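You operate a simulated robot arm through the tools that you are given. There is no shell and no other tool.

You run a simulated robot arm. Do the job below in one go: nothing can be reset, and whatever is moved stays where it is left.

JOB
Heat the saucepan on mid and dissolve two ladles of sugar in it.
Fine: small ladle; stir once it steams; ladle back in the small pan on the counter; lid on the tin; ring off at the end.

The check looks at the end state, three seconds after you hand in, the way a careful person would. Anything else that was tipped, shoved, dropped, spilled or broken makes it a failure. Lids that push on must go on centred and level and be pressed home; caps that screw on are set level and turned clockwise until they are tight.

ROBOT AND FRAMES
A 7-joint arm with a two-finger parallel gripper, fixed in place. Base frame: the origin is at the foot of the arm, x ahead of it, y to its left, z up; the work surface is at about z = 0. Units: m, degrees, N and s.
With the tool pointing down near the work surface it reaches from about 0.26 to 0.68 m from the base axis. Its first joint turns from -166.0 to 166.0 degrees. Payload 2.5 kg.
The TCP is the grasp point between the finger pads, 0.03 m short of the fingertips. In the tool frame z runs along the fingers and y along their closing line. Largest opening 0.094 m; finger width 0.028, thickness 0.01; the body of the gripper, 0.05 by 0.096 m, starts 0.055 m behind the TCP.
Orientation is told as [roll, pitch, yaw] about the base's x, y, z axes, in that order, counted from this pose: with the fingers straight down and closing along the base's y, the tool's x points along the base's -x, its y along +y and its z along -z.

CONTROLS
- The arm moves only by the tool move_arm. Its argument "increments" is a list of rows, each a list of 7 numbers: the turn, a rotation vector about the tool's x, y, z in units of 45 degrees (1.0 is 45 degrees), then the shift along the tool's x, y, z in units of 250 mm (1.0 is 250 mm), then the finger opening in m, from 0 to 0.094. In form: [[wx, wy, wz, x, y, z, gripper], ...]. A call has 1 to 20 rows; each row is the pose to reach, as a shift and turn from the pose commanded when the call began, along the tool's axes at that moment. A call with a number of a shift or a turn outside -1 to 1 is refused whole. A row lasts 0.2 s, in which the tool goes at most 0.05 m and 8.6 degrees; a call with a longer step from one row to the next is refused whole, and so is a gripper value outside its range. A pose out of reach is approached as far as the arm can. The call stops where the force on the tool passes 80 N (or 10 N more than at its start, if that is more) or the arm is blocked; 0.2 s more then pass. The fingers move at their own pace (about 0.072 m/s each) and stop on an object; they squeeze with about 25 N. The grip force told is the motor's: it shows also when the fingers shut on nothing. Time passes only in rows, and 0.2 s behind the last, so rows that repeat a pose let the fingers close. It gives the time, the measured TCP pose, the force on the tool (base axes), the opening and the grip force at its end, in the units of the frame above (readings bear some noise), with the torque about the TCP (base axes, N m) and any sound that the robot's microphone picked up, and new pictures: "pictures" is both (left out), scene, wrist or none.
- Cameras (640 x 400 px; columns grow to the right, rows downward): "scene" is fixed at [0.2233, 0.5057, 0.8326]; the picture's right is [-0.79, -0.61, 0.00], its down [-0.42, 0.54, -0.73] and it looks along [0.45, -0.58, -0.68] (base axes); focal length 335 px, centre (320, 200). "wrist" rides on the gripper at [0.076, 0.014, -0.102] in the tool frame; the picture's right is [-0.18, 0.98, 0.00], its down [-0.75, -0.14, -0.64] and it looks along [-0.63, -0.12, 0.77] (tool axes); focal length 243 px, centre (320, 200). There is no depth. A picture from a camera that has moved, and an enlarged one, comes with that camera's place and axes in the base frame and with its lens. The place of the scene camera against the robot may be out by one fixed shift of up to 0.018 m in any direction.
- inspect(camera, box): a new picture of the part [left, top, right, bottom] of that camera's present view, enlarged. The clock stands still meanwhile.
- job_done(): hands the job in; it is judged then, once.

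Nothing tells you positions but the pictures and the camera data. Unless the task says otherwise, let go and move clear before handing in.

The tools are called after "Emit:" by a JSON object that holds its "name" and its "arguments". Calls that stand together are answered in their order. move_arm: Moves the arm, as the interface text tells. Its arguments: {"type":"object","properties":{"increments":{"type":"array"},"pictures":{"type":"string","enum":["both","scene","wrist","none"]}},"required":["increments"]} The other tools are called the same way: inspect (camera, box) takes an enlarged picture of a part of a camera's view; job_done () hands the job in.

At the start:

```text
time: 0.0
ee_pos: [0.4027, -0.0639, 0.4229]
orientation: [0.0, 0.0, 0.0]
ft_force: [-0.3, -0.9, 0.2]
torque: [0.01, 0.01, 0.01]
grip_width: 0.0939
gripper_force: 0.1
```

scene: 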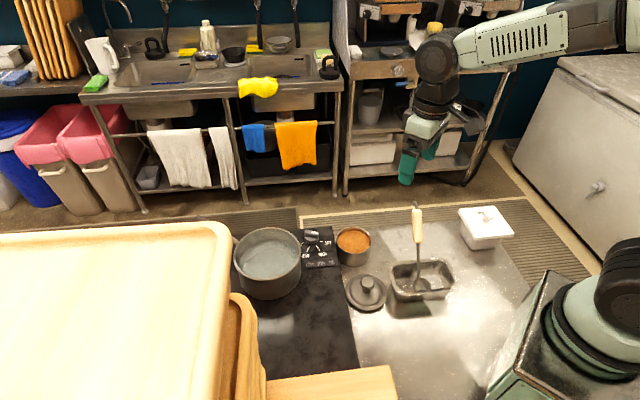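
wrist: 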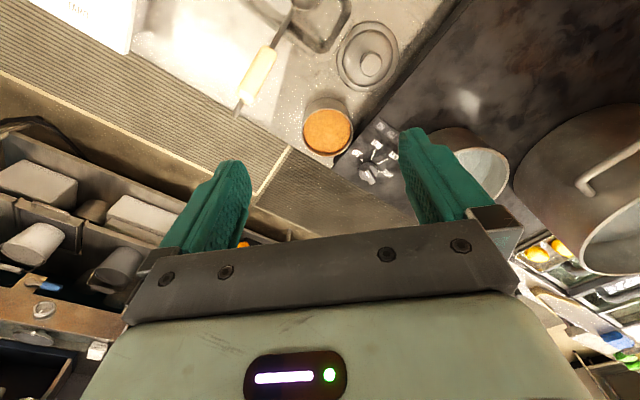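

I see a saucepan on a dark hob with a control knob, an open tin with brown contents (sugar?), a lid, a small rectangular pan with a ladle standing in it, and a white box. I'll enlarge the views before moving.

Emit:
{"name": "inspect", "arguments": {"camera": "scene", "box": [220, 190, 400, 320]}}

Emit:
{"name": "inspect", "arguments": {"camera": "scene", "box": [340, 190, 530, 320]}}

Emit:
{"name": "inspect", "arguments": {"camera": "scene", "box": [290, 215, 350, 275]}}

Emit:
{"name": "inspect", "arguments": {"camera": "wrist", "box": [220, 0, 480, 200]}}

Emit:
{"name": "inspect", "arguments": {"camera": "wrist", "box": [20, 0, 300, 140]}}

```text
3.08 times, centred on (310, 255) of scene
camera zoom: at [0.2233, 0.5057, 0.8326], right [-0.79, -0.61, 0.0], down [-0.42, 0.54, -0.73], along [0.45, -0.58, -0.68], focal length 1030 px, centre (351, 31)
```

zoom: 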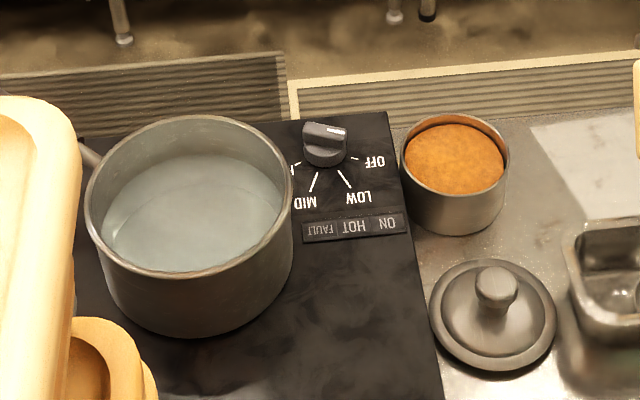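

```text
3.08 times, centred on (435, 255) of scene
camera zoom: at [0.2233, 0.5057, 0.8326], right [-0.79, -0.61, 0.0], down [-0.42, 0.54, -0.73], along [0.45, -0.58, -0.68], focal length 1030 px, centre (-34, 31)
```

zoom: 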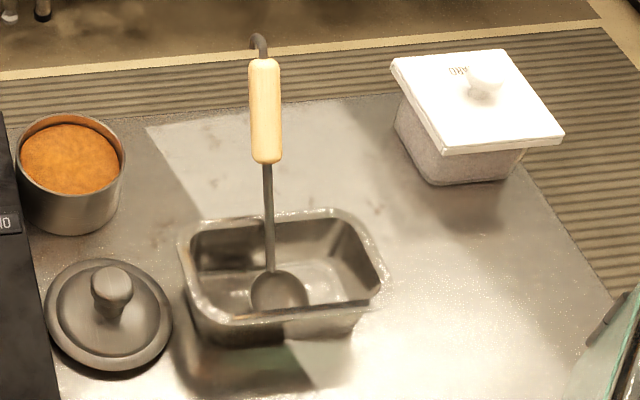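

```text
6.67 times, centred on (320, 245) of scene
camera zoom: at [0.2233, 0.5057, 0.8326], right [-0.79, -0.61, 0.0], down [-0.42, 0.54, -0.73], along [0.45, -0.58, -0.68], focal length 2231 px, centre (320, -100)
```

zoom: 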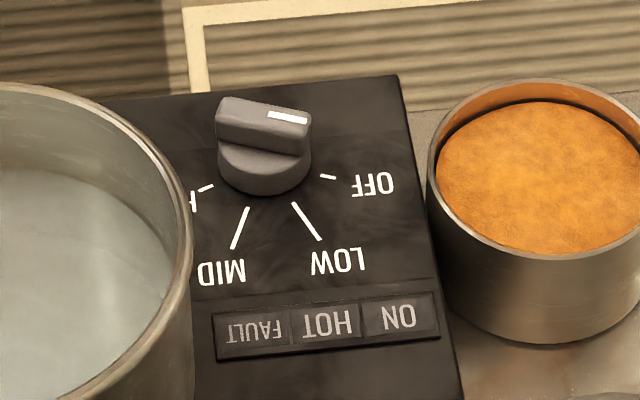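

```text
2.00 times, centred on (350, 100) of wrist
camera zoom: at [0.3276, -0.0501, 0.5247], right [0.18, 0.98, 0.0], down [0.75, -0.14, 0.64], along [0.63, -0.12, -0.77], focal length 485 px, centre (260, 400)
```

zoom: 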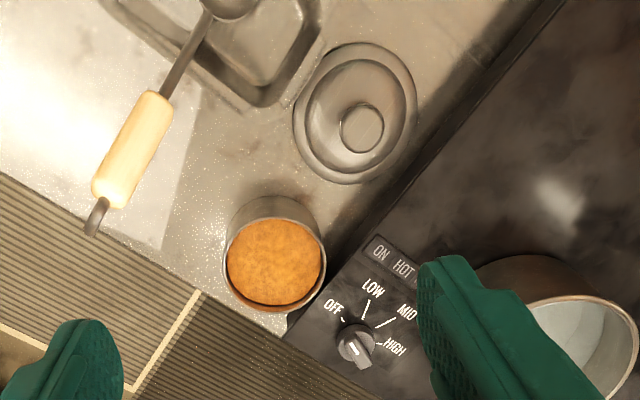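

```text
2.29 times, centred on (160, 70) of wrist
camera zoom: at [0.3276, -0.0501, 0.5247], right [0.18, 0.98, 0.0], down [0.75, -0.14, 0.64], along [0.63, -0.12, -0.77], focal length 555 px, centre (686, 497)
```

zoom: 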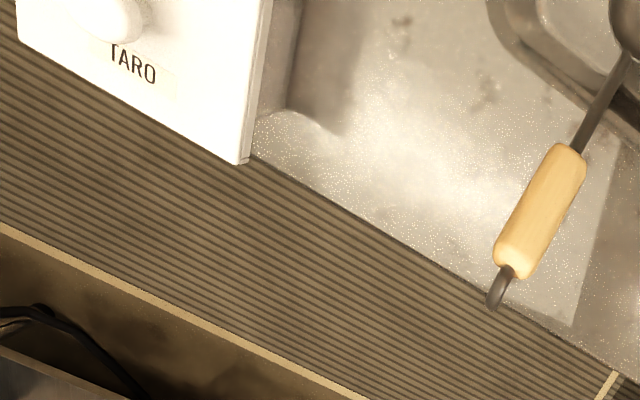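

The tin is at about (0.54, -0.07), the saucepan near (0.65, 0.15). I'll look at the unclear parts: the right of the wrist view and the left foreground of the scene.

Emit:
{"name": "inspect", "arguments": {"camera": "wrist", "box": [400, 60, 640, 400]}}

Emit:
{"name": "inspect", "arguments": {"camera": "scene", "box": [0, 180, 400, 400]}}

Emit:
{"name": "inspect", "arguments": {"camera": "scene", "box": [440, 180, 560, 260]}}

Emit:
{"name": "inspect", "arguments": {"camera": "scene", "box": [480, 200, 640, 400]}}

```text
1.18 times, centred on (520, 230) of wrist
camera zoom: at [0.3276, -0.0501, 0.5247], right [0.18, 0.98, 0.0], down [0.75, -0.14, 0.64], along [0.63, -0.12, -0.77], focal length 285 px, centre (85, 165)
```

zoom: 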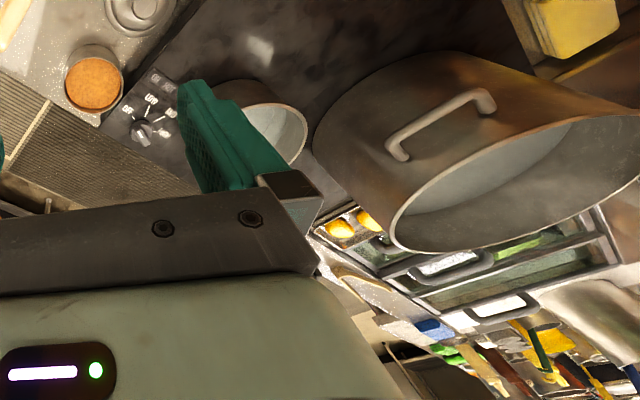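

```text
1.60 times, centred on (200, 290) of scene
camera zoom: at [0.2233, 0.5057, 0.8326], right [-0.79, -0.61, 0.0], down [-0.42, 0.54, -0.73], along [0.45, -0.58, -0.68], focal length 535 px, centre (512, 56)
```

zoom: 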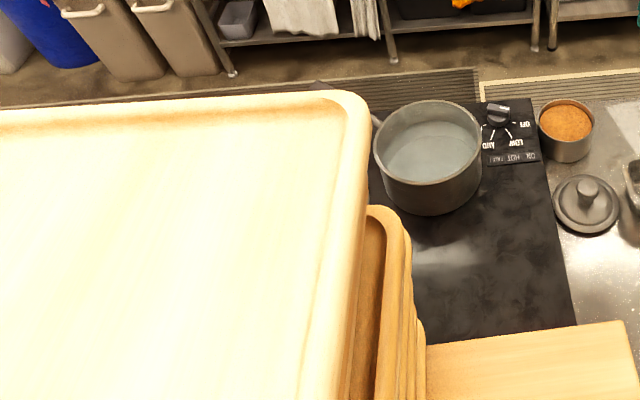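

```text
5.00 times, centred on (500, 220) of scene
camera zoom: at [0.2233, 0.5057, 0.8326], right [-0.79, -0.61, 0.0], down [-0.42, 0.54, -0.73], along [0.45, -0.58, -0.68], focal length 1673 px, centre (-580, 100)
```

zoom: 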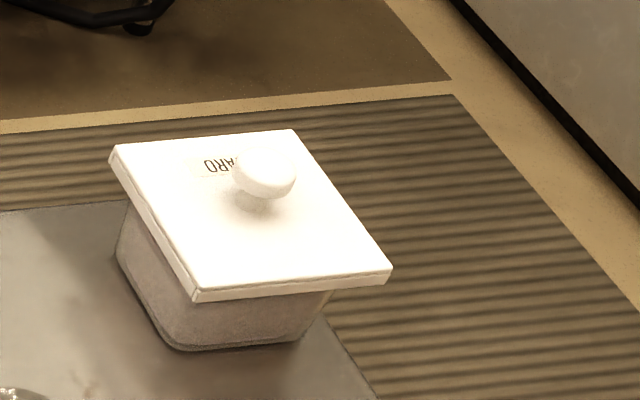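

```text
2.00 times, centred on (560, 300) of scene
camera zoom: at [0.2233, 0.5057, 0.8326], right [-0.79, -0.61, 0.0], down [-0.42, 0.54, -0.73], along [0.45, -0.58, -0.68], focal length 669 px, centre (-160, 0)
```

zoom: 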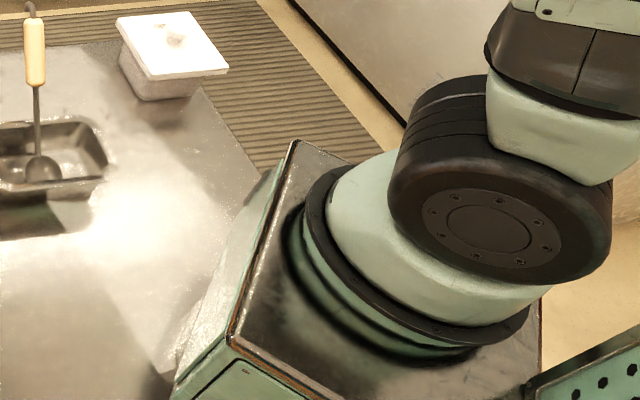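

I see a large stockpot beyond the hob at the left and a tray stack that I want mapped before working there. I'll shift the arm slightly left at height to get a second wrist view.

Emit:
{"name": "move_arm", "arguments": {"increments": [[0, 0, 0, 0, 0.16, 0, 0.094], [0, 0, 0, 0, 0.32, 0, 0.094], [0, 0, 0, 0, 0.48, 0, 0.094], [0, 0, 0, 0, 0.48, 0, 0.094]], "pictures": "both"}}

```text
time: 1.0
ee_pos: [0.4011, 0.0596, 0.421]
orientation: [0.0, 0.1, 0.0]
ft_force: [-0.5, -0.6, -0.3]
torque: [0.0, 0.0, 0.04]
grip_width: 0.0941
gripper_force: 0.1
camera wrist: at [0.326, 0.0722, 0.5237], right [0.18, 0.98, 0.0], down [0.75, -0.14, 0.64], along [0.63, -0.12, -0.77], focal length 243 px, centre (320, 200)
```

scene: 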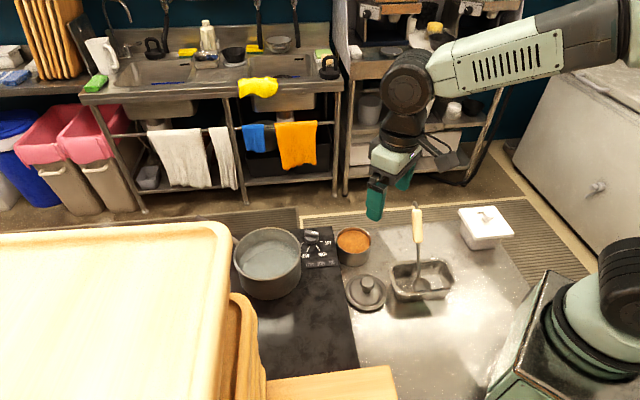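
wrist: 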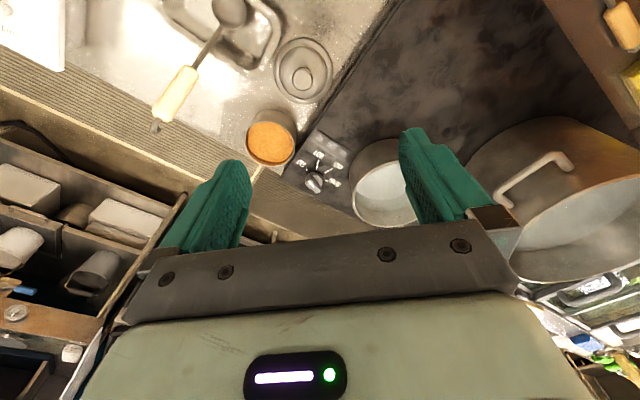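

The saucepan, knob and tin are now in the wrist view; I'll zoom on them to measure.

Emit:
{"name": "inspect", "arguments": {"camera": "wrist", "box": [230, 90, 430, 230]}}

Emit:
{"name": "inspect", "arguments": {"camera": "wrist", "box": [140, 0, 340, 130]}}

Emit:
{"name": "inspect", "arguments": {"camera": "wrist", "box": [440, 0, 640, 300]}}

Emit:
{"name": "inspect", "arguments": {"camera": "wrist", "box": [280, 120, 360, 200]}}

```text
2.86 times, centred on (330, 160) of wrist
camera zoom: at [0.326, 0.0722, 0.5237], right [0.18, 0.98, 0.0], down [0.75, -0.14, 0.64], along [0.63, -0.12, -0.77], focal length 693 px, centre (291, 314)
```

zoom: 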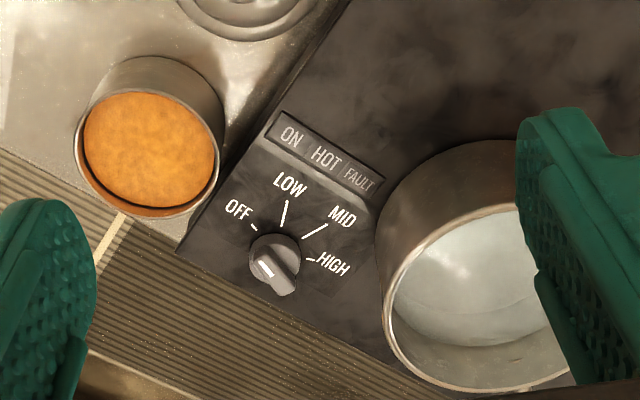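

```text
3.08 times, centred on (240, 65) of wrist
camera zoom: at [0.326, 0.0722, 0.5237], right [0.18, 0.98, 0.0], down [0.75, -0.14, 0.64], along [0.63, -0.12, -0.77], focal length 746 px, centre (566, 615)
```

zoom: 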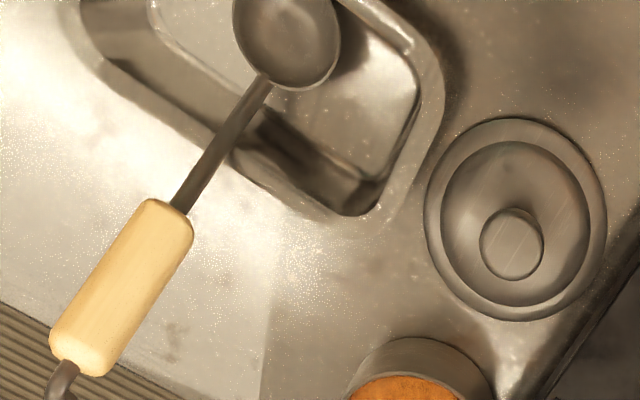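

```text
1.33 times, centred on (540, 150) of wrist
camera zoom: at [0.326, 0.0722, 0.5237], right [0.18, 0.98, 0.0], down [0.75, -0.14, 0.64], along [0.63, -0.12, -0.77], focal length 324 px, centre (27, 267)
```

zoom: 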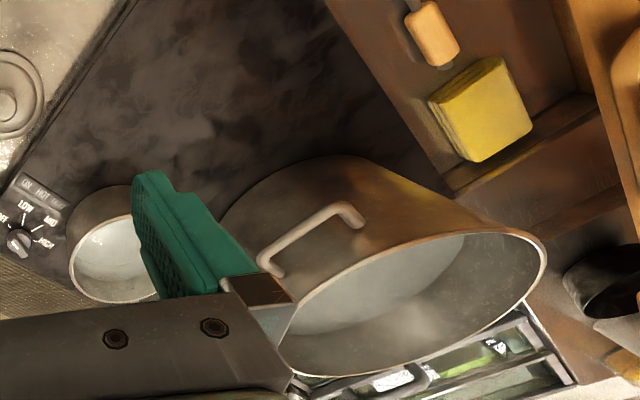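

```text
5.00 times, centred on (320, 160) of wrist
camera zoom: at [0.326, 0.0722, 0.5237], right [0.18, 0.98, 0.0], down [0.75, -0.14, 0.64], along [0.63, -0.12, -0.77], focal length 1213 px, centre (320, 400)
```

zoom: 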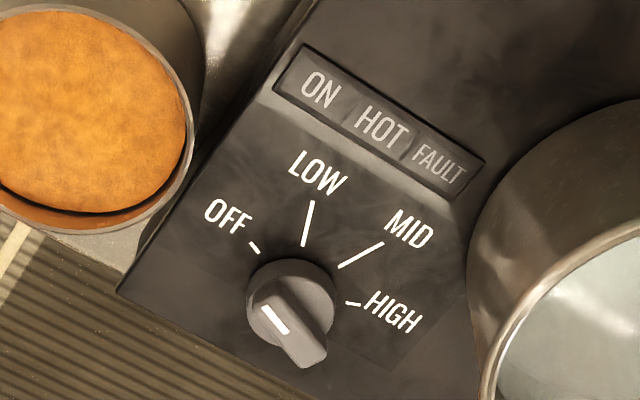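

The ladle's wooden handle runs from about (0.371,-0.136,0.109) to (0.412,-0.170,0.194); the tin rim is at (0.538,-0.073,0.058), lid at (0.43,0.02), knob at (0.646,0.0) reading OFF. I'll turn the wrist camera left in place to check the trays and anything like a second ladle.

Emit:
{"name": "move_arm", "arguments": {"increments": [[0, 0, -0.18, 0, 0, 0, 0.094], [0, 0, -0.36, 0, 0, 0, 0.094], [0, 0, -0.54, 0, 0, 0, 0.094], [0, 0, -0.72, 0, 0, 0, 0.094], [0, 0, -0.88, 0, 0, 0, 0.094], [0, 0, -1.0, 0, 0, 0, 0.094], [0, 0, -1.0, 0, 0, 0, 0.094]], "pictures": "wrist"}}

```text
time: 2.6
ee_pos: [0.4032, 0.0566, 0.4217]
orientation: [0.0, -0.1, 45.0]
ft_force: [-0.8, 0.3, 0.0]
torque: [0.01, -0.02, 0.0]
grip_width: 0.0941
gripper_force: 0.1
camera wrist: at [0.3395, 0.0118, 0.524], right [-0.57, 0.82, 0.0], down [0.63, 0.43, 0.64], along [0.53, 0.36, -0.77], focal length 243 px, centre (320, 200)
```

wrist: 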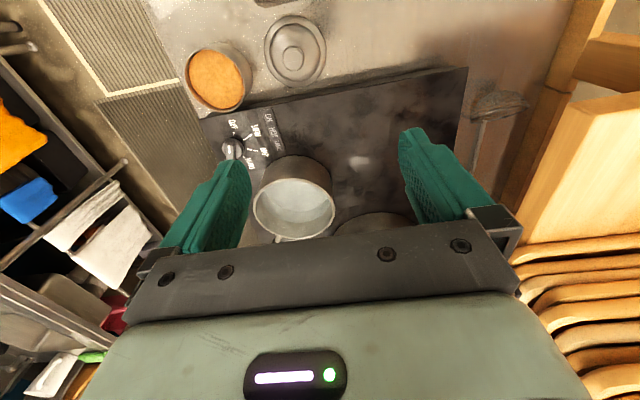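

The trays stand to the left of the hob and something like a skimmer lies next to it; I'll zoom in.

Emit:
{"name": "inspect", "arguments": {"camera": "wrist", "box": [440, 40, 640, 200]}}

Emit:
{"name": "inspect", "arguments": {"camera": "wrist", "box": [180, 0, 440, 250]}}

```text
2.50 times, centred on (540, 120) of wrist
camera zoom: at [0.3395, 0.0118, 0.524], right [-0.57, 0.82, 0.0], down [0.63, 0.43, 0.64], along [0.53, 0.36, -0.77], focal length 606 px, centre (-230, 400)
```

zoom: 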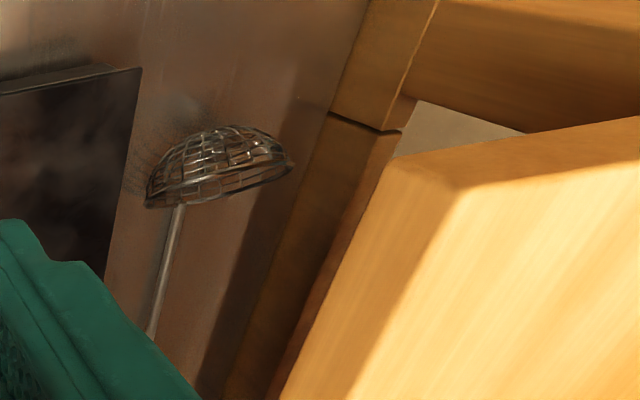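

```text
1.60 times, centred on (310, 125) of wrist
camera zoom: at [0.3395, 0.0118, 0.524], right [-0.57, 0.82, 0.0], down [0.63, 0.43, 0.64], along [0.53, 0.36, -0.77], focal length 388 px, centre (336, 320)
```

zoom: 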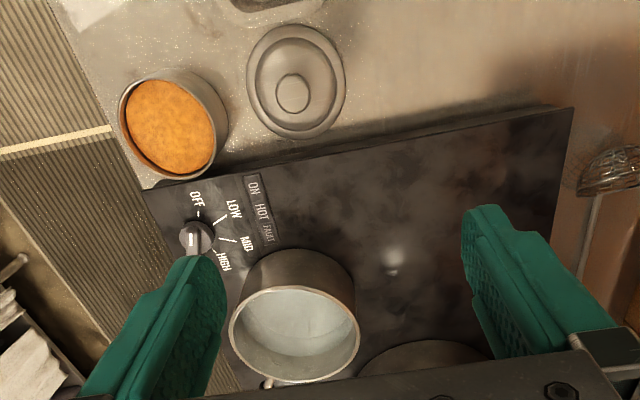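

Only a wire skimmer is there, so the ladle in the rectangular pan is the one. First I'll set the ring: moving above the knob (about (0.643, 0.0)), aligning the fingers with its bar.

Emit:
{"name": "move_arm", "arguments": {"increments": [[0, 0, 0.036, -0.0644, -0.1054, 0.1, 0.06], [0, 0, 0.072, -0.1287, -0.2107, 0.2, 0.06], [0, 0, 0.108, -0.193, -0.316, 0.3, 0.06], [0, 0, 0.144, -0.2574, -0.4214, 0.4, 0.06], [0, 0, 0.18, -0.3217, -0.5268, 0.5, 0.06], [0, 0, 0.216, -0.386, -0.632, 0.6, 0.06], [0, 0, 0.252, -0.4505, -0.7375, 0.7, 0.06], [0, 0, 0.289, -0.5148, -0.8428, 0.8, 0.06], [0, 0, 0.289, -0.5148, -0.8428, 0.8, 0.06], [0, 0, 0.289, -0.5148, -0.8428, 0.8, 0.06]]}}

```text
time: 4.8
ee_pos: [0.6418, 0.0003, 0.2211]
orientation: [0.1, 0.0, 32.0]
ft_force: [-0.9, -0.7, 0.2]
torque: [-0.02, 0.0, -0.02]
grip_width: 0.0599
gripper_force: 0.1
camera wrist: at [0.5712, -0.0292, 0.3236], right [-0.36, 0.93, 0.0], down [0.71, 0.28, 0.64], along [0.6, 0.23, -0.77], focal length 243 px, centre (320, 200)
```

scene: 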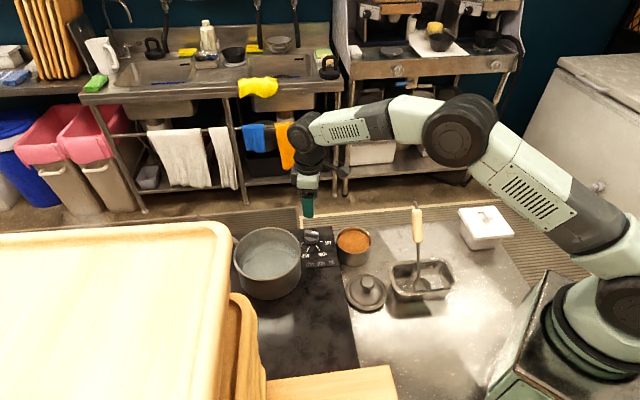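
wrist: 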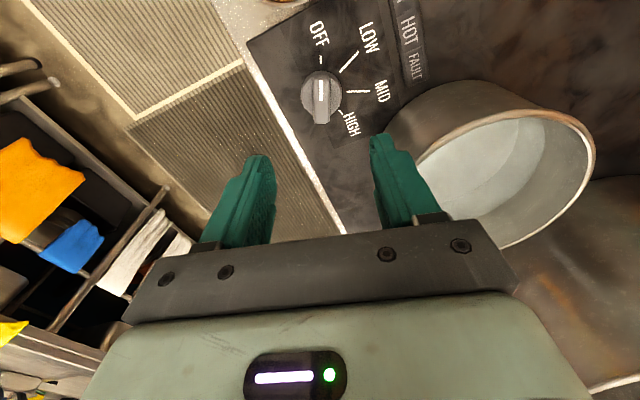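

Emit:
{"name": "inspect", "arguments": {"camera": "wrist", "box": [260, 20, 420, 150]}}

Emit:
{"name": "inspect", "arguments": {"camera": "scene", "box": [280, 170, 360, 250]}}

```text
3.08 times, centred on (340, 85) of wrist
camera zoom: at [0.5712, -0.0292, 0.3236], right [-0.36, 0.93, 0.0], down [0.71, 0.28, 0.64], along [0.6, 0.23, -0.77], focal length 746 px, centre (258, 554)
```

zoom: 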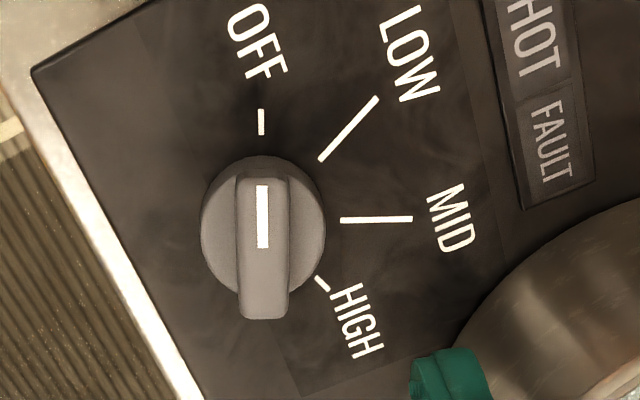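

```text
5.00 times, centred on (320, 210) of scene
camera zoom: at [0.2233, 0.5057, 0.8326], right [-0.79, -0.61, 0.0], down [-0.42, 0.54, -0.73], along [0.45, -0.58, -0.68], focal length 1673 px, centre (320, 150)
```

zoom: 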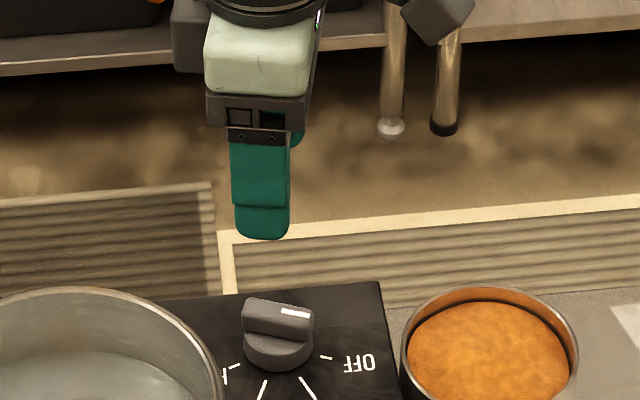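

The knob bar points at OFF at azimuth ~201.5° and MID is exactly 90° clockwise from it; the knob axis is at about (0.6425, 0.001). I'll align yaw to 21.5° and come down around the bar, stopping a bit high to check.

Emit:
{"name": "move_arm", "arguments": {"increments": [[0, 0, 0.08, 0, 0.002, 0.12, 0.05], [0, 0, 0.16, 0, 0.002, 0.25, 0.05], [0, 0, 0.233, 0, 0.002, 0.37, 0.05], [0, 0, 0.233, 0, 0.002, 0.45, 0.05], [0, 0, 0.233, 0, 0.002, 0.492, 0.05], [0, 0, 0.233, 0, 0.002, 0.492, 0.05]]}}

Emit:
{"name": "inspect", "arguments": {"camera": "scene", "box": [280, 190, 360, 250]}}

Emit:
{"name": "inspect", "arguments": {"camera": "wrist", "box": [200, 60, 440, 220]}}

```text
time: 6.2
ee_pos: [0.6432, 0.0001, 0.0989]
orientation: [0.1, 0.0, 21.4]
ft_force: [0.4, 0.4, -0.2]
torque: [0.01, -0.03, -0.02]
grip_width: 0.05
gripper_force: 0.0
camera wrist: at [0.5672, -0.0167, 0.2017], right [-0.19, 0.98, 0.0], down [0.75, 0.14, 0.64], along [0.63, 0.12, -0.77], focal length 243 px, centre (320, 200)
```

scene: 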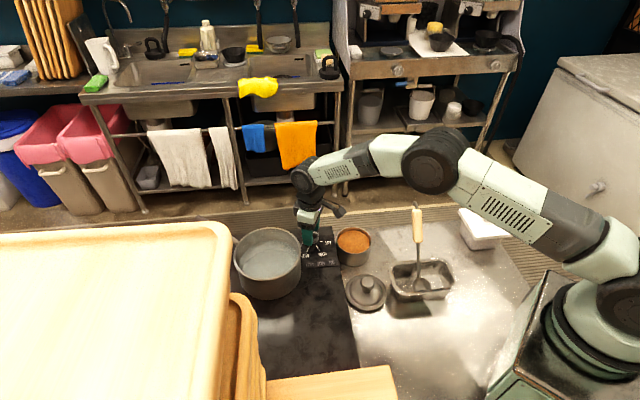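
wrist: 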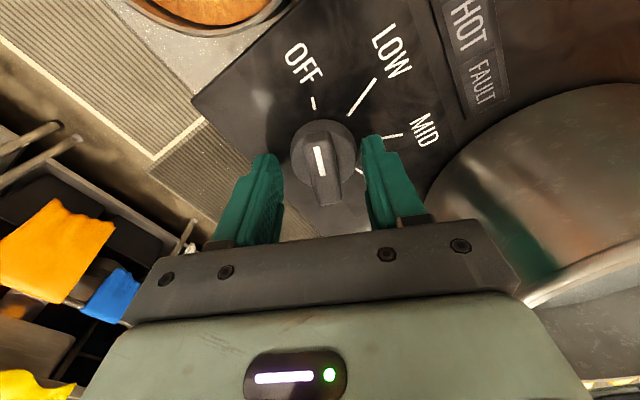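

```text
6.67 times, centred on (320, 220) of scene
camera zoom: at [0.2233, 0.5057, 0.8326], right [-0.79, -0.61, 0.0], down [-0.42, 0.54, -0.73], along [0.45, -0.58, -0.68], focal length 2231 px, centre (320, 67)
```

zoom: 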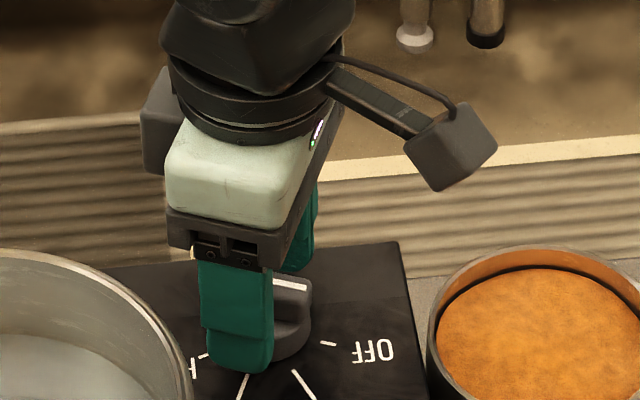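

```text
2.50 times, centred on (320, 140) of wrist
camera zoom: at [0.5672, -0.0167, 0.2017], right [-0.19, 0.98, 0.0], down [0.75, 0.14, 0.64], along [0.63, 0.12, -0.77], focal length 606 px, centre (320, 350)
```

zoom: 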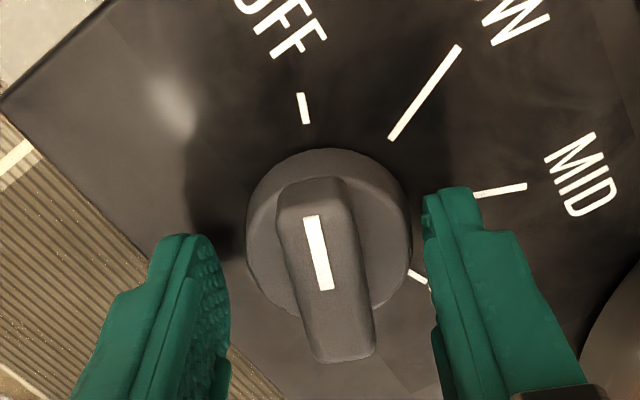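

The bar top is at about z = 0.094 and the skirt top near 0.072, so I'll raise 6 mm and close on the bar.

Emit:
{"name": "move_arm", "arguments": {"increments": [[0, 0, 0, 0, 0, -0.024, 0.05], [0, 0, 0, 0, 0, -0.024, 0.02], [0, 0, 0, 0, 0, -0.024, 0.0], [0, 0, 0, 0, 0, -0.024, 0.0], [0, 0, 0, 0, 0, -0.024, 0.0]], "pictures": "wrist"}}

```text
time: 7.4
ee_pos: [0.6427, 0.0013, 0.1036]
orientation: [0.3, 0.1, 21.6]
ft_force: [-8.7, 18.2, -2.7]
torque: [0.45, 0.19, -0.03]
grip_width: 0.0404
gripper_force: 44.1
camera wrist: at [0.567, -0.0148, 0.2073], right [-0.19, 0.98, 0.0], down [0.75, 0.14, 0.64], along [0.63, 0.12, -0.77], focal length 243 px, centre (320, 200)
```

wrist: 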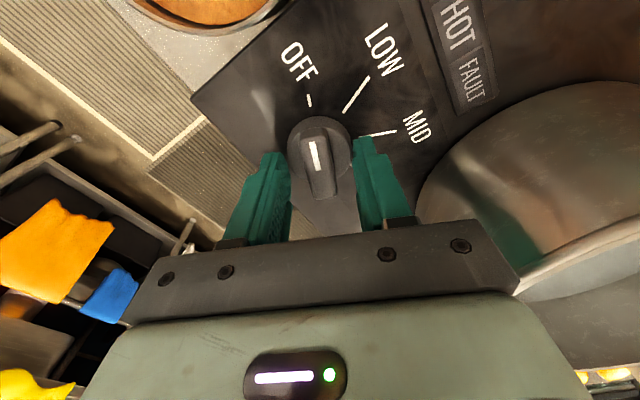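

The pads closed on the skirt (0.040 m), a bit off-centre. I'll open, rise 9 mm and shift 2.5 mm to grip only the bar.

Emit:
{"name": "move_arm", "arguments": {"increments": [[0, 0, 0, 0, 0, 0, 0.05], [0, 0, 0, 0, 0, 0, 0.05], [0, 0, 0, 0, 0.01, -0.036, 0.05], [0, 0, 0, 0, 0.01, -0.036, 0.03], [0, 0, 0, 0, 0.01, -0.036, 0.0], [0, 0, 0, 0, 0.01, -0.036, 0.0], [0, 0, 0, 0, 0.01, -0.036, 0.0]], "pictures": "wrist"}}

```text
time: 9.0
ee_pos: [0.6424, 0.0014, 0.1142]
orientation: [0.0, -0.2, 21.5]
ft_force: [1.1, -1.3, 3.7]
torque: [0.06, -0.16, 0.03]
grip_width: 0.016
gripper_force: 44.7
camera wrist: at [0.5671, -0.0141, 0.2177], right [-0.19, 0.98, 0.0], down [0.75, 0.15, 0.64], along [0.63, 0.12, -0.77], focal length 243 px, centre (320, 200)
```

wrist: 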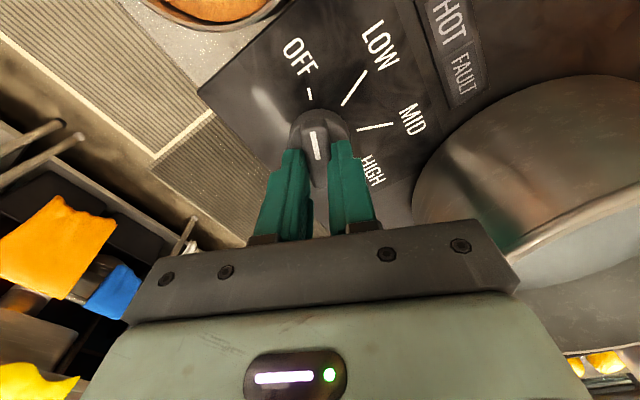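

The bar is gripped cleanly at 0.016 m. Now I turn it clockwise 45°, then another 45° to MID.

Emit:
{"name": "move_arm", "arguments": {"increments": [[0, 0, 0.15, 0, 0, 0, 0], [0, 0, 0.32, 0, 0, 0, 0], [0, 0, 0.49, 0, 0, 0, 0], [0, 0, 0.66, 0, 0, 0, 0], [0, 0, 0.83, 0, 0, 0, 0], [0, 0, 1.0, 0, 0, 0, 0], [0, 0, 1.0, 0, 0, 0, 0]], "pictures": "wrist"}}

```text
time: 10.6
ee_pos: [0.6414, 0.0, 0.1151]
orientation: [-0.2, -0.2, -23.7]
ft_force: [3.6, -15.7, 18.0]
torque: [-0.02, 0.62, 0.06]
grip_width: 0.0159
gripper_force: 44.8
camera wrist: at [0.579, 0.0425, 0.2176], right [0.56, 0.83, 0.0], down [0.63, -0.43, 0.64], along [0.53, -0.36, -0.76], focal length 243 px, centre (320, 200)
```

wrist: 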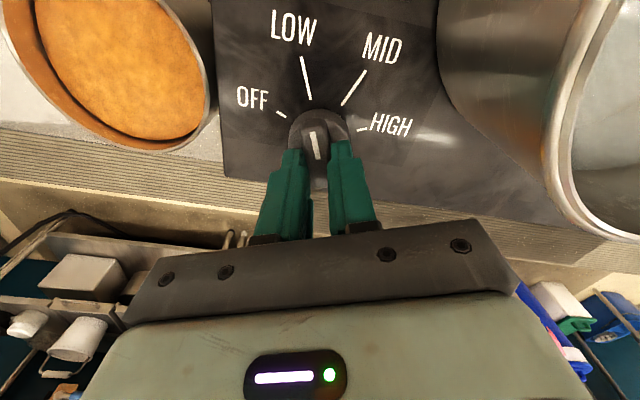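

The knob is now at LOW with moderate side force. I'll ease by about 1 mm and turn the remaining 45° to MID.

Emit:
{"name": "move_arm", "arguments": {"increments": [[0, 0, 0.15, 0.003, -0.005, -0.004, 0], [0, 0, 0.32, 0.003, -0.005, -0.004, 0], [0, 0, 0.49, 0.003, -0.005, -0.004, 0], [0, 0, 0.66, 0.003, -0.005, -0.004, 0], [0, 0, 0.83, 0.003, -0.005, -0.004, 0], [0, 0, 1.0, 0.003, -0.005, -0.004, 0], [0, 0, 1.0, 0.003, -0.005, -0.004, 0]], "pictures": "wrist"}}

Emit:
{"name": "inspect", "arguments": {"camera": "wrist", "box": [180, 0, 460, 180]}}

```text
time: 12.2
ee_pos: [0.6407, -0.0011, 0.115]
orientation: [-0.1, -0.3, -68.7]
ft_force: [15.3, -22.9, 5.3]
torque: [-1.43, -0.75, 0.0]
grip_width: 0.0159
gripper_force: 45.1
camera wrist: at [0.6272, 0.074, 0.2174], right [0.98, 0.19, 0.0], down [0.14, -0.75, 0.65], along [0.12, -0.63, -0.76], focal length 243 px, centre (320, 200)
```

wrist: 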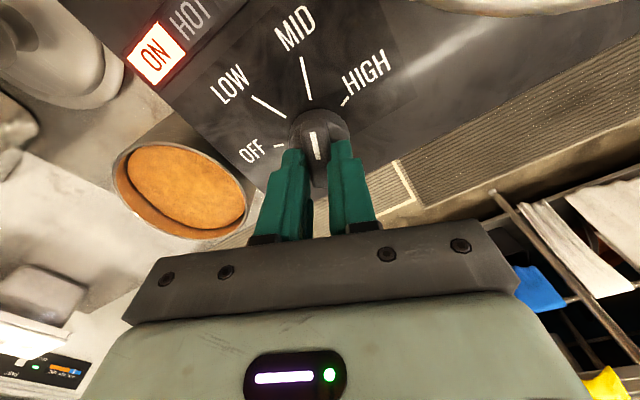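

```text
2.22 times, centred on (320, 90) of wrist
camera zoom: at [0.6272, 0.074, 0.2174], right [0.98, 0.19, 0.0], down [0.14, -0.75, 0.65], along [0.12, -0.63, -0.76], focal length 539 px, centre (320, 444)
```

zoom: 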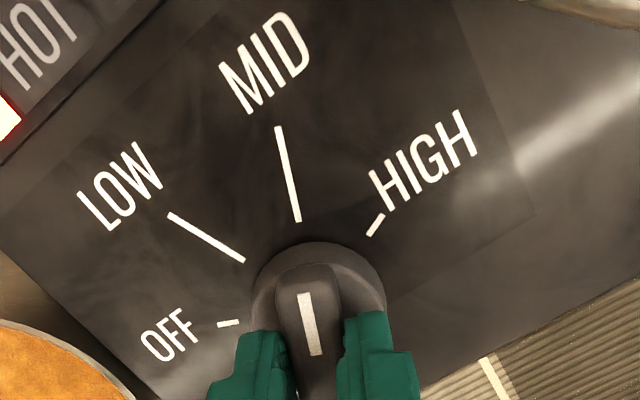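

ON is lit and the pointer is on MID. I'll release, rise, and go look at the ladle from close by.

Emit:
{"name": "move_arm", "arguments": {"increments": [[0, 0, 0, 0, 0, 0, 0.05], [0, 0, 0, 0, 0, 0, 0.05], [0, 0, 0, 0, 0, -0.15, 0.05], [0, 0, 0, 0, 0, -0.34, 0.06], [0, 0, 0, 0, 0, -0.53, 0.06], [0, 0, 0, 0, 0, -0.72, 0.06], [0, 0, 0, 0, 0, -0.92, 0.06], [0, 0, 0, 0, 0, -0.92, 0.06]], "pictures": "both"}}

```text
time: 14.0
ee_pos: [0.6375, 0.0037, 0.3442]
orientation: [-0.1, 0.0, -68.6]
ft_force: [1.0, -0.9, 0.0]
torque: [0.02, -0.01, 0.02]
grip_width: 0.0602
gripper_force: 0.0
camera wrist: at [0.6253, 0.0787, 0.4463], right [0.98, 0.19, 0.0], down [0.15, -0.75, 0.64], along [0.12, -0.63, -0.77], focal length 243 px, centre (320, 200)
```

scene: 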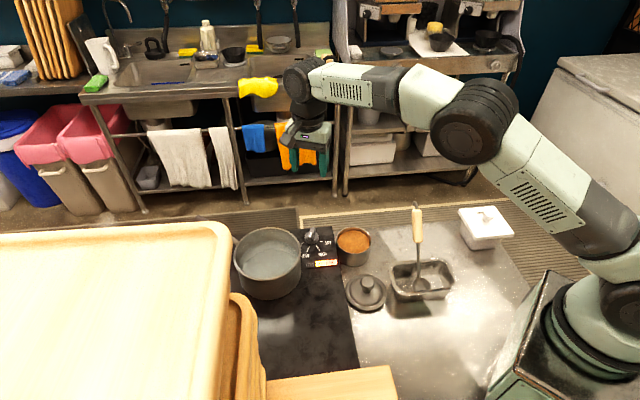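
wrist: 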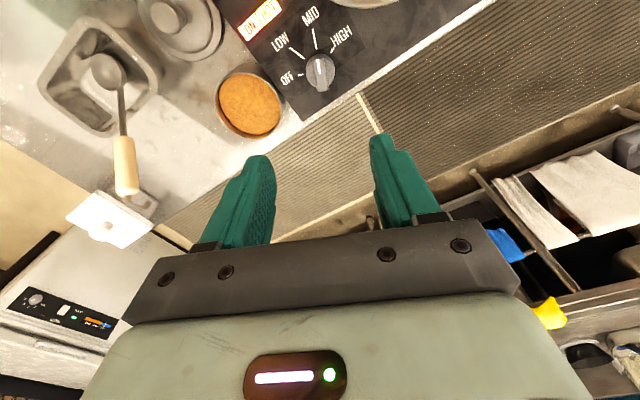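

Now I'm moving over beside the ladle for a close view.

Emit:
{"name": "move_arm", "arguments": {"increments": [[0, 0, 0, 0.039, -0.162, 0.01, 0.06], [0, 0, 0, 0.078, -0.324, 0.02, 0.06], [0, 0, 0, 0.117, -0.486, 0.03, 0.06], [0, 0, 0, 0.157, -0.648, 0.04, 0.06], [0, 0, 0, 0.196, -0.81, 0.05, 0.06], [0, 0, 0, 0.2356, -0.971, 0.056, 0.06], [0, 0, 0, 0.2356, -0.971, 0.056, 0.06]], "pictures": "wrist"}}

Emit:
{"name": "inspect", "arguments": {"camera": "wrist", "box": [220, 0, 420, 180]}}

Emit:
{"name": "inspect", "arguments": {"camera": "wrist", "box": [260, 0, 380, 80]}}

```text
time: 15.6
ee_pos: [0.3947, -0.0324, 0.3307]
orientation: [0.0, 0.0, -68.4]
ft_force: [-0.2, 0.2, 0.0]
torque: [0.0, 0.01, 0.05]
grip_width: 0.0601
gripper_force: 0.1
camera wrist: at [0.3803, 0.0435, 0.434], right [0.98, 0.19, 0.0], down [0.14, -0.75, 0.64], along [0.12, -0.63, -0.77], focal length 243 px, centre (320, 200)
```

wrist: 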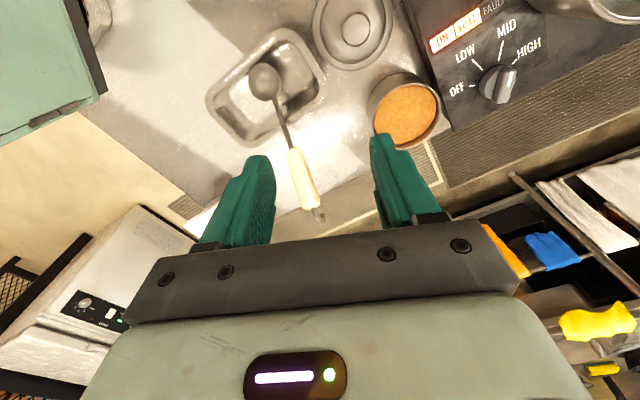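

```text
2.22 times, centred on (320, 90) of wrist
camera zoom: at [0.3803, 0.0435, 0.434], right [0.98, 0.19, 0.0], down [0.14, -0.75, 0.64], along [0.12, -0.63, -0.77], focal length 539 px, centre (320, 444)
```

zoom: 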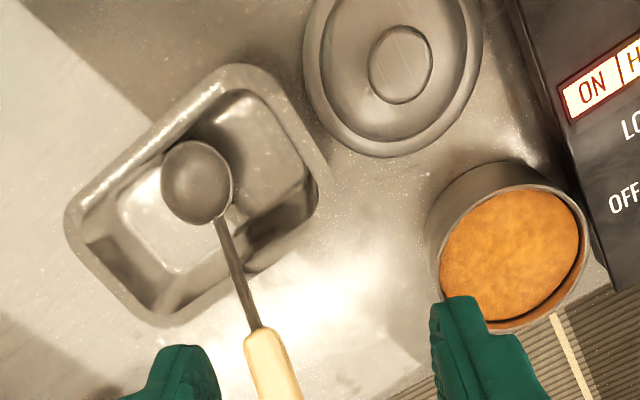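

```text
5.00 times, centred on (320, 40) of wrist
camera zoom: at [0.3803, 0.0435, 0.434], right [0.98, 0.19, 0.0], down [0.14, -0.75, 0.64], along [0.12, -0.63, -0.77], focal length 1213 px, centre (320, 1000)
```

zoom: 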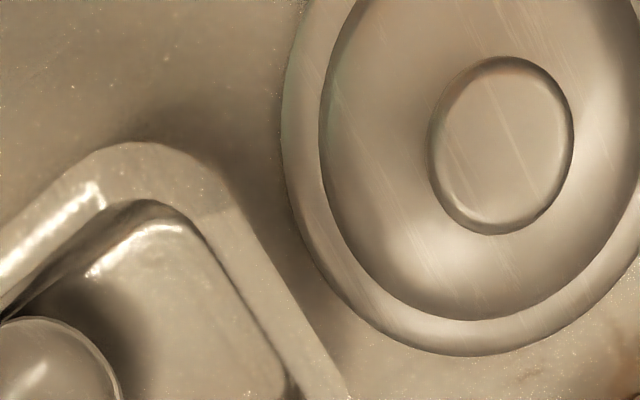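

ON and HOT both light now. I'll zoom in on the bowl and handle for their shape and lean.

Emit:
{"name": "inspect", "arguments": {"camera": "wrist", "box": [235, 50, 315, 110]}}

Emit:
{"name": "inspect", "arguments": {"camera": "wrist", "box": [260, 130, 350, 230]}}

Emit:
{"name": "inspect", "arguments": {"camera": "scene", "box": [380, 250, 470, 310]}}

Emit:
{"name": "inspect", "arguments": {"camera": "scene", "box": [390, 195, 450, 255]}}

```text
6.67 times, centred on (275, 80) of wrist
camera zoom: at [0.3803, 0.0435, 0.434], right [0.98, 0.19, 0.0], down [0.14, -0.75, 0.64], along [0.12, -0.63, -0.77], focal length 1618 px, centre (620, 1000)
```

zoom: 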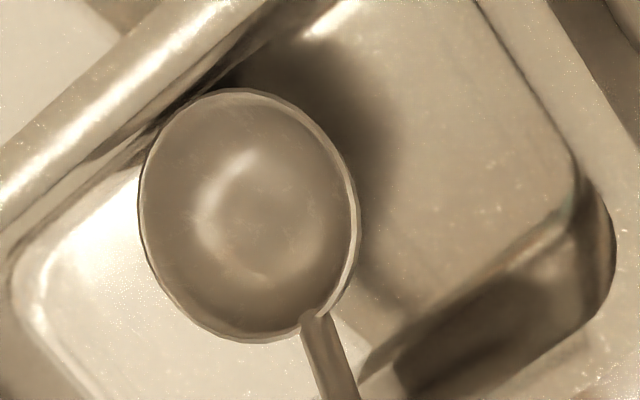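

```text
4.00 times, centred on (305, 180) of wrist
camera zoom: at [0.3803, 0.0435, 0.434], right [0.98, 0.19, 0.0], down [0.14, -0.75, 0.64], along [0.12, -0.63, -0.77], focal length 970 px, centre (380, 280)
```

zoom: 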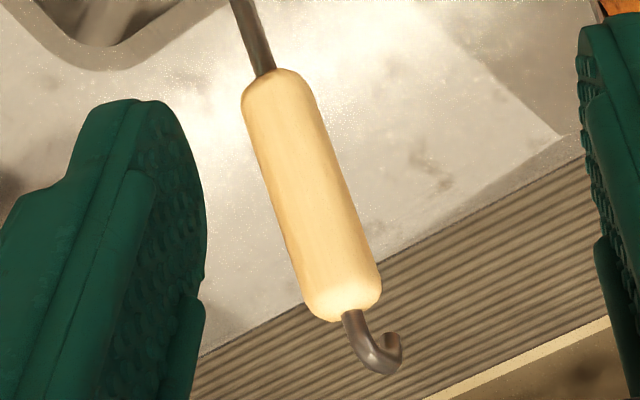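

```text
6.67 times, centred on (425, 280) of scene
camera zoom: at [0.2233, 0.5057, 0.8326], right [-0.79, -0.61, 0.0], down [-0.42, 0.54, -0.73], along [0.45, -0.58, -0.68], focal length 2231 px, centre (-380, -333)
```

zoom: 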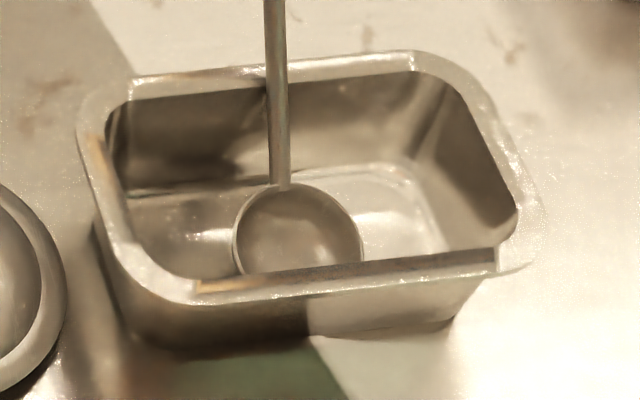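

```text
6.67 times, centred on (420, 225) of scene
camera zoom: at [0.2233, 0.5057, 0.8326], right [-0.79, -0.61, 0.0], down [-0.42, 0.54, -0.73], along [0.45, -0.58, -0.68], focal length 2231 px, centre (-347, 33)
```

zoom: 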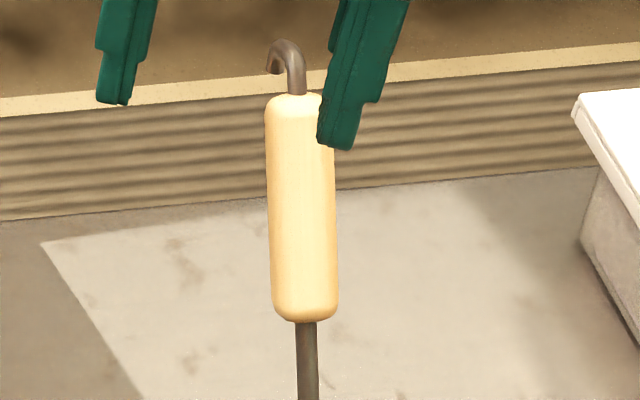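

The ladle bowl (about 5 cm) is concave upward and roughly level, with the handle leaning 30° toward azimuth -42°. I'll line up the gripper behind the handle, tilted so that the palm clears it.

Emit:
{"name": "move_arm", "arguments": {"increments": [[0, 0, -0.145, -0.066, -0.069, 0.03, 0.07], [0, 0, -0.29, -0.132, -0.138, 0.06, 0.07], [0, 0, -0.436, -0.198, -0.206, 0.09, 0.07], [0, 0, -0.582, -0.264, -0.275, 0.12, 0.07], [0, 0, -0.582, -0.264, -0.275, 0.12, 0.07]], "pictures": "wrist"}}

Emit:
{"name": "move_arm", "arguments": {"increments": [[0, -0.16, 0, 0, 0, 0.06, 0.07], [0, -0.33, 0, 0, 0, 0.12, 0.07], [0, -0.5, 0, 0, 0, 0.19, 0.07], [0, -0.667, 0, 0, 0, 0.252, 0.07], [0, -0.667, 0, 0, 0, 0.252, 0.07]], "pictures": "both"}}

Emit:
{"name": "inspect", "arguments": {"camera": "wrist", "box": [200, 40, 440, 230]}}

Emit:
{"name": "inspect", "arguments": {"camera": "scene", "box": [360, 180, 500, 310]}}

```text
time: 16.8
ee_pos: [0.3539, -0.1188, 0.3013]
orientation: [0.0, 0.0, -42.2]
ft_force: [-0.1, 0.8, 0.3]
torque: [0.05, 0.03, 0.0]
grip_width: 0.07
gripper_force: 0.0
camera wrist: at [0.3081, -0.0584, 0.4037], right [0.8, 0.6, 0.0], down [0.46, -0.61, 0.64], along [0.39, -0.51, -0.77], focal length 243 px, centre (320, 200)
```

wrist: 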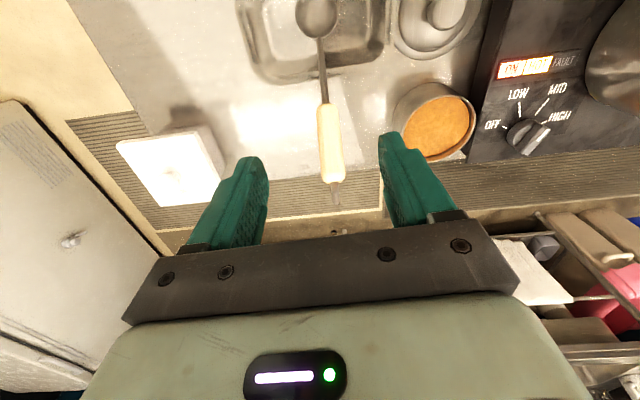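

```text
time: 18.0
ee_pos: [0.353, -0.1189, 0.2366]
orientation: [0.0, -30.1, -42.5]
ft_force: [-0.5, 0.5, 0.1]
torque: [0.0, -0.04, -0.04]
grip_width: 0.0698
gripper_force: 0.1
camera wrist: at [0.2771, -0.0308, 0.288], right [0.78, 0.62, 0.09], down [0.15, -0.33, 0.93], along [0.61, -0.71, -0.35], focal length 243 px, centre (320, 200)
```

scene: 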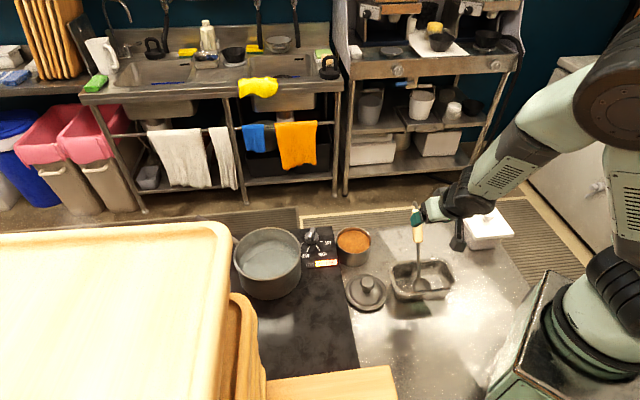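
wrist: 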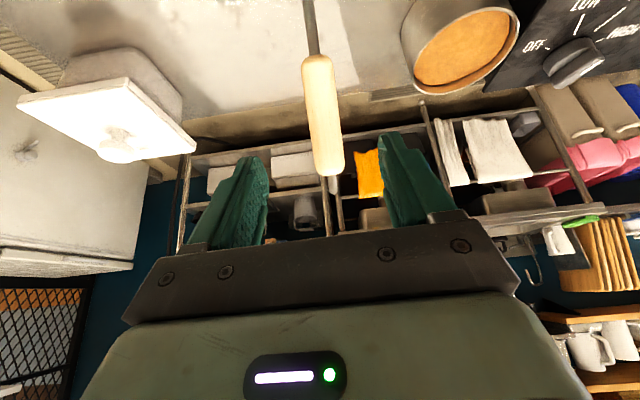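

```text
2.11 times, centred on (320, 135) of wrist
camera zoom: at [0.2771, -0.0308, 0.288], right [0.78, 0.62, 0.09], down [0.15, -0.33, 0.93], along [0.61, -0.71, -0.35], focal length 511 px, centre (320, 337)
```

zoom: 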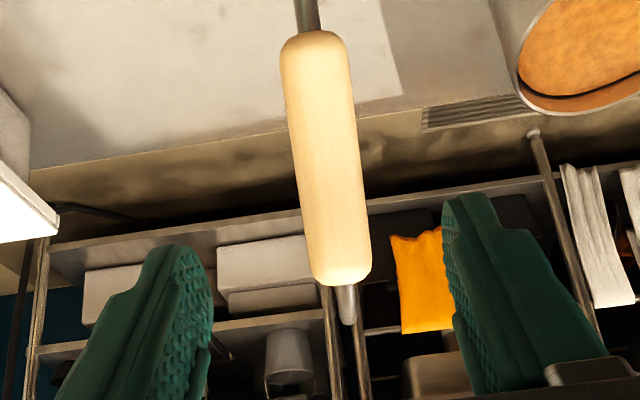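

```text
3.08 times, centred on (430, 245) of scene
camera zoom: at [0.2233, 0.5057, 0.8326], right [-0.79, -0.61, 0.0], down [-0.42, 0.54, -0.73], along [0.45, -0.58, -0.68], focal length 1030 px, centre (-18, 62)
```

zoom: 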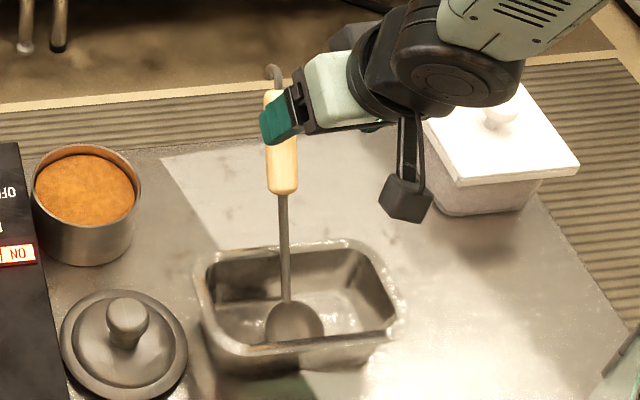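

Handle sits centred between the fingers. I'll advance 0.10 m along the tool and close on the wood.

Emit:
{"name": "move_arm", "arguments": {"increments": [[0, 0, 0, 0, 0.01, 0.12, 0.07], [0, 0, 0, 0, 0.01, 0.24, 0.07], [0, 0, 0, 0, 0.01, 0.34, 0.07], [0, 0, 0, 0, 0.01, 0.406, 0.07], [0, 0, 0, 0, 0.01, 0.406, 0.07]], "pictures": "both"}}

Emit:
{"name": "inspect", "arguments": {"camera": "scene", "box": [360, 180, 500, 310]}}

```text
time: 19.2
ee_pos: [0.3927, -0.1535, 0.1492]
orientation: [-0.1, -30.0, -42.3]
ft_force: [0.0, -0.2, -0.1]
torque: [-0.01, -0.04, -0.03]
grip_width: 0.0699
gripper_force: 0.0
camera wrist: at [0.3166, -0.0637, 0.1995], right [0.78, 0.62, 0.09], down [0.15, -0.33, 0.93], along [0.61, -0.71, -0.35], focal length 243 px, centre (320, 200)
```

scene: 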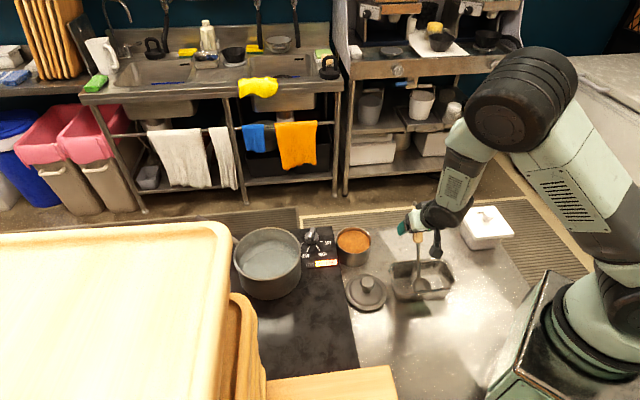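
wrist: 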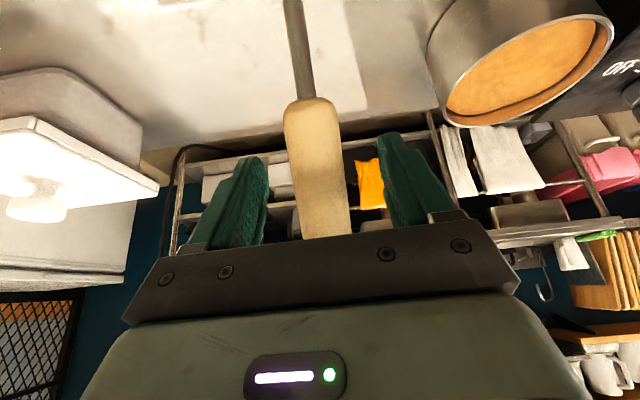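

```text
3.08 times, centred on (430, 245) of scene
camera zoom: at [0.2233, 0.5057, 0.8326], right [-0.79, -0.61, 0.0], down [-0.42, 0.54, -0.73], along [0.45, -0.58, -0.68], focal length 1030 px, centre (-18, 62)
```

zoom: 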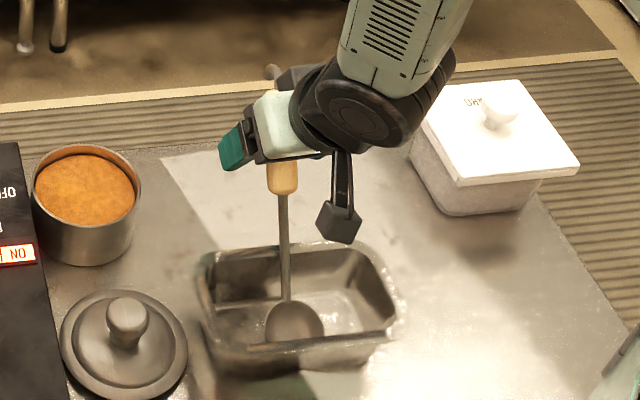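

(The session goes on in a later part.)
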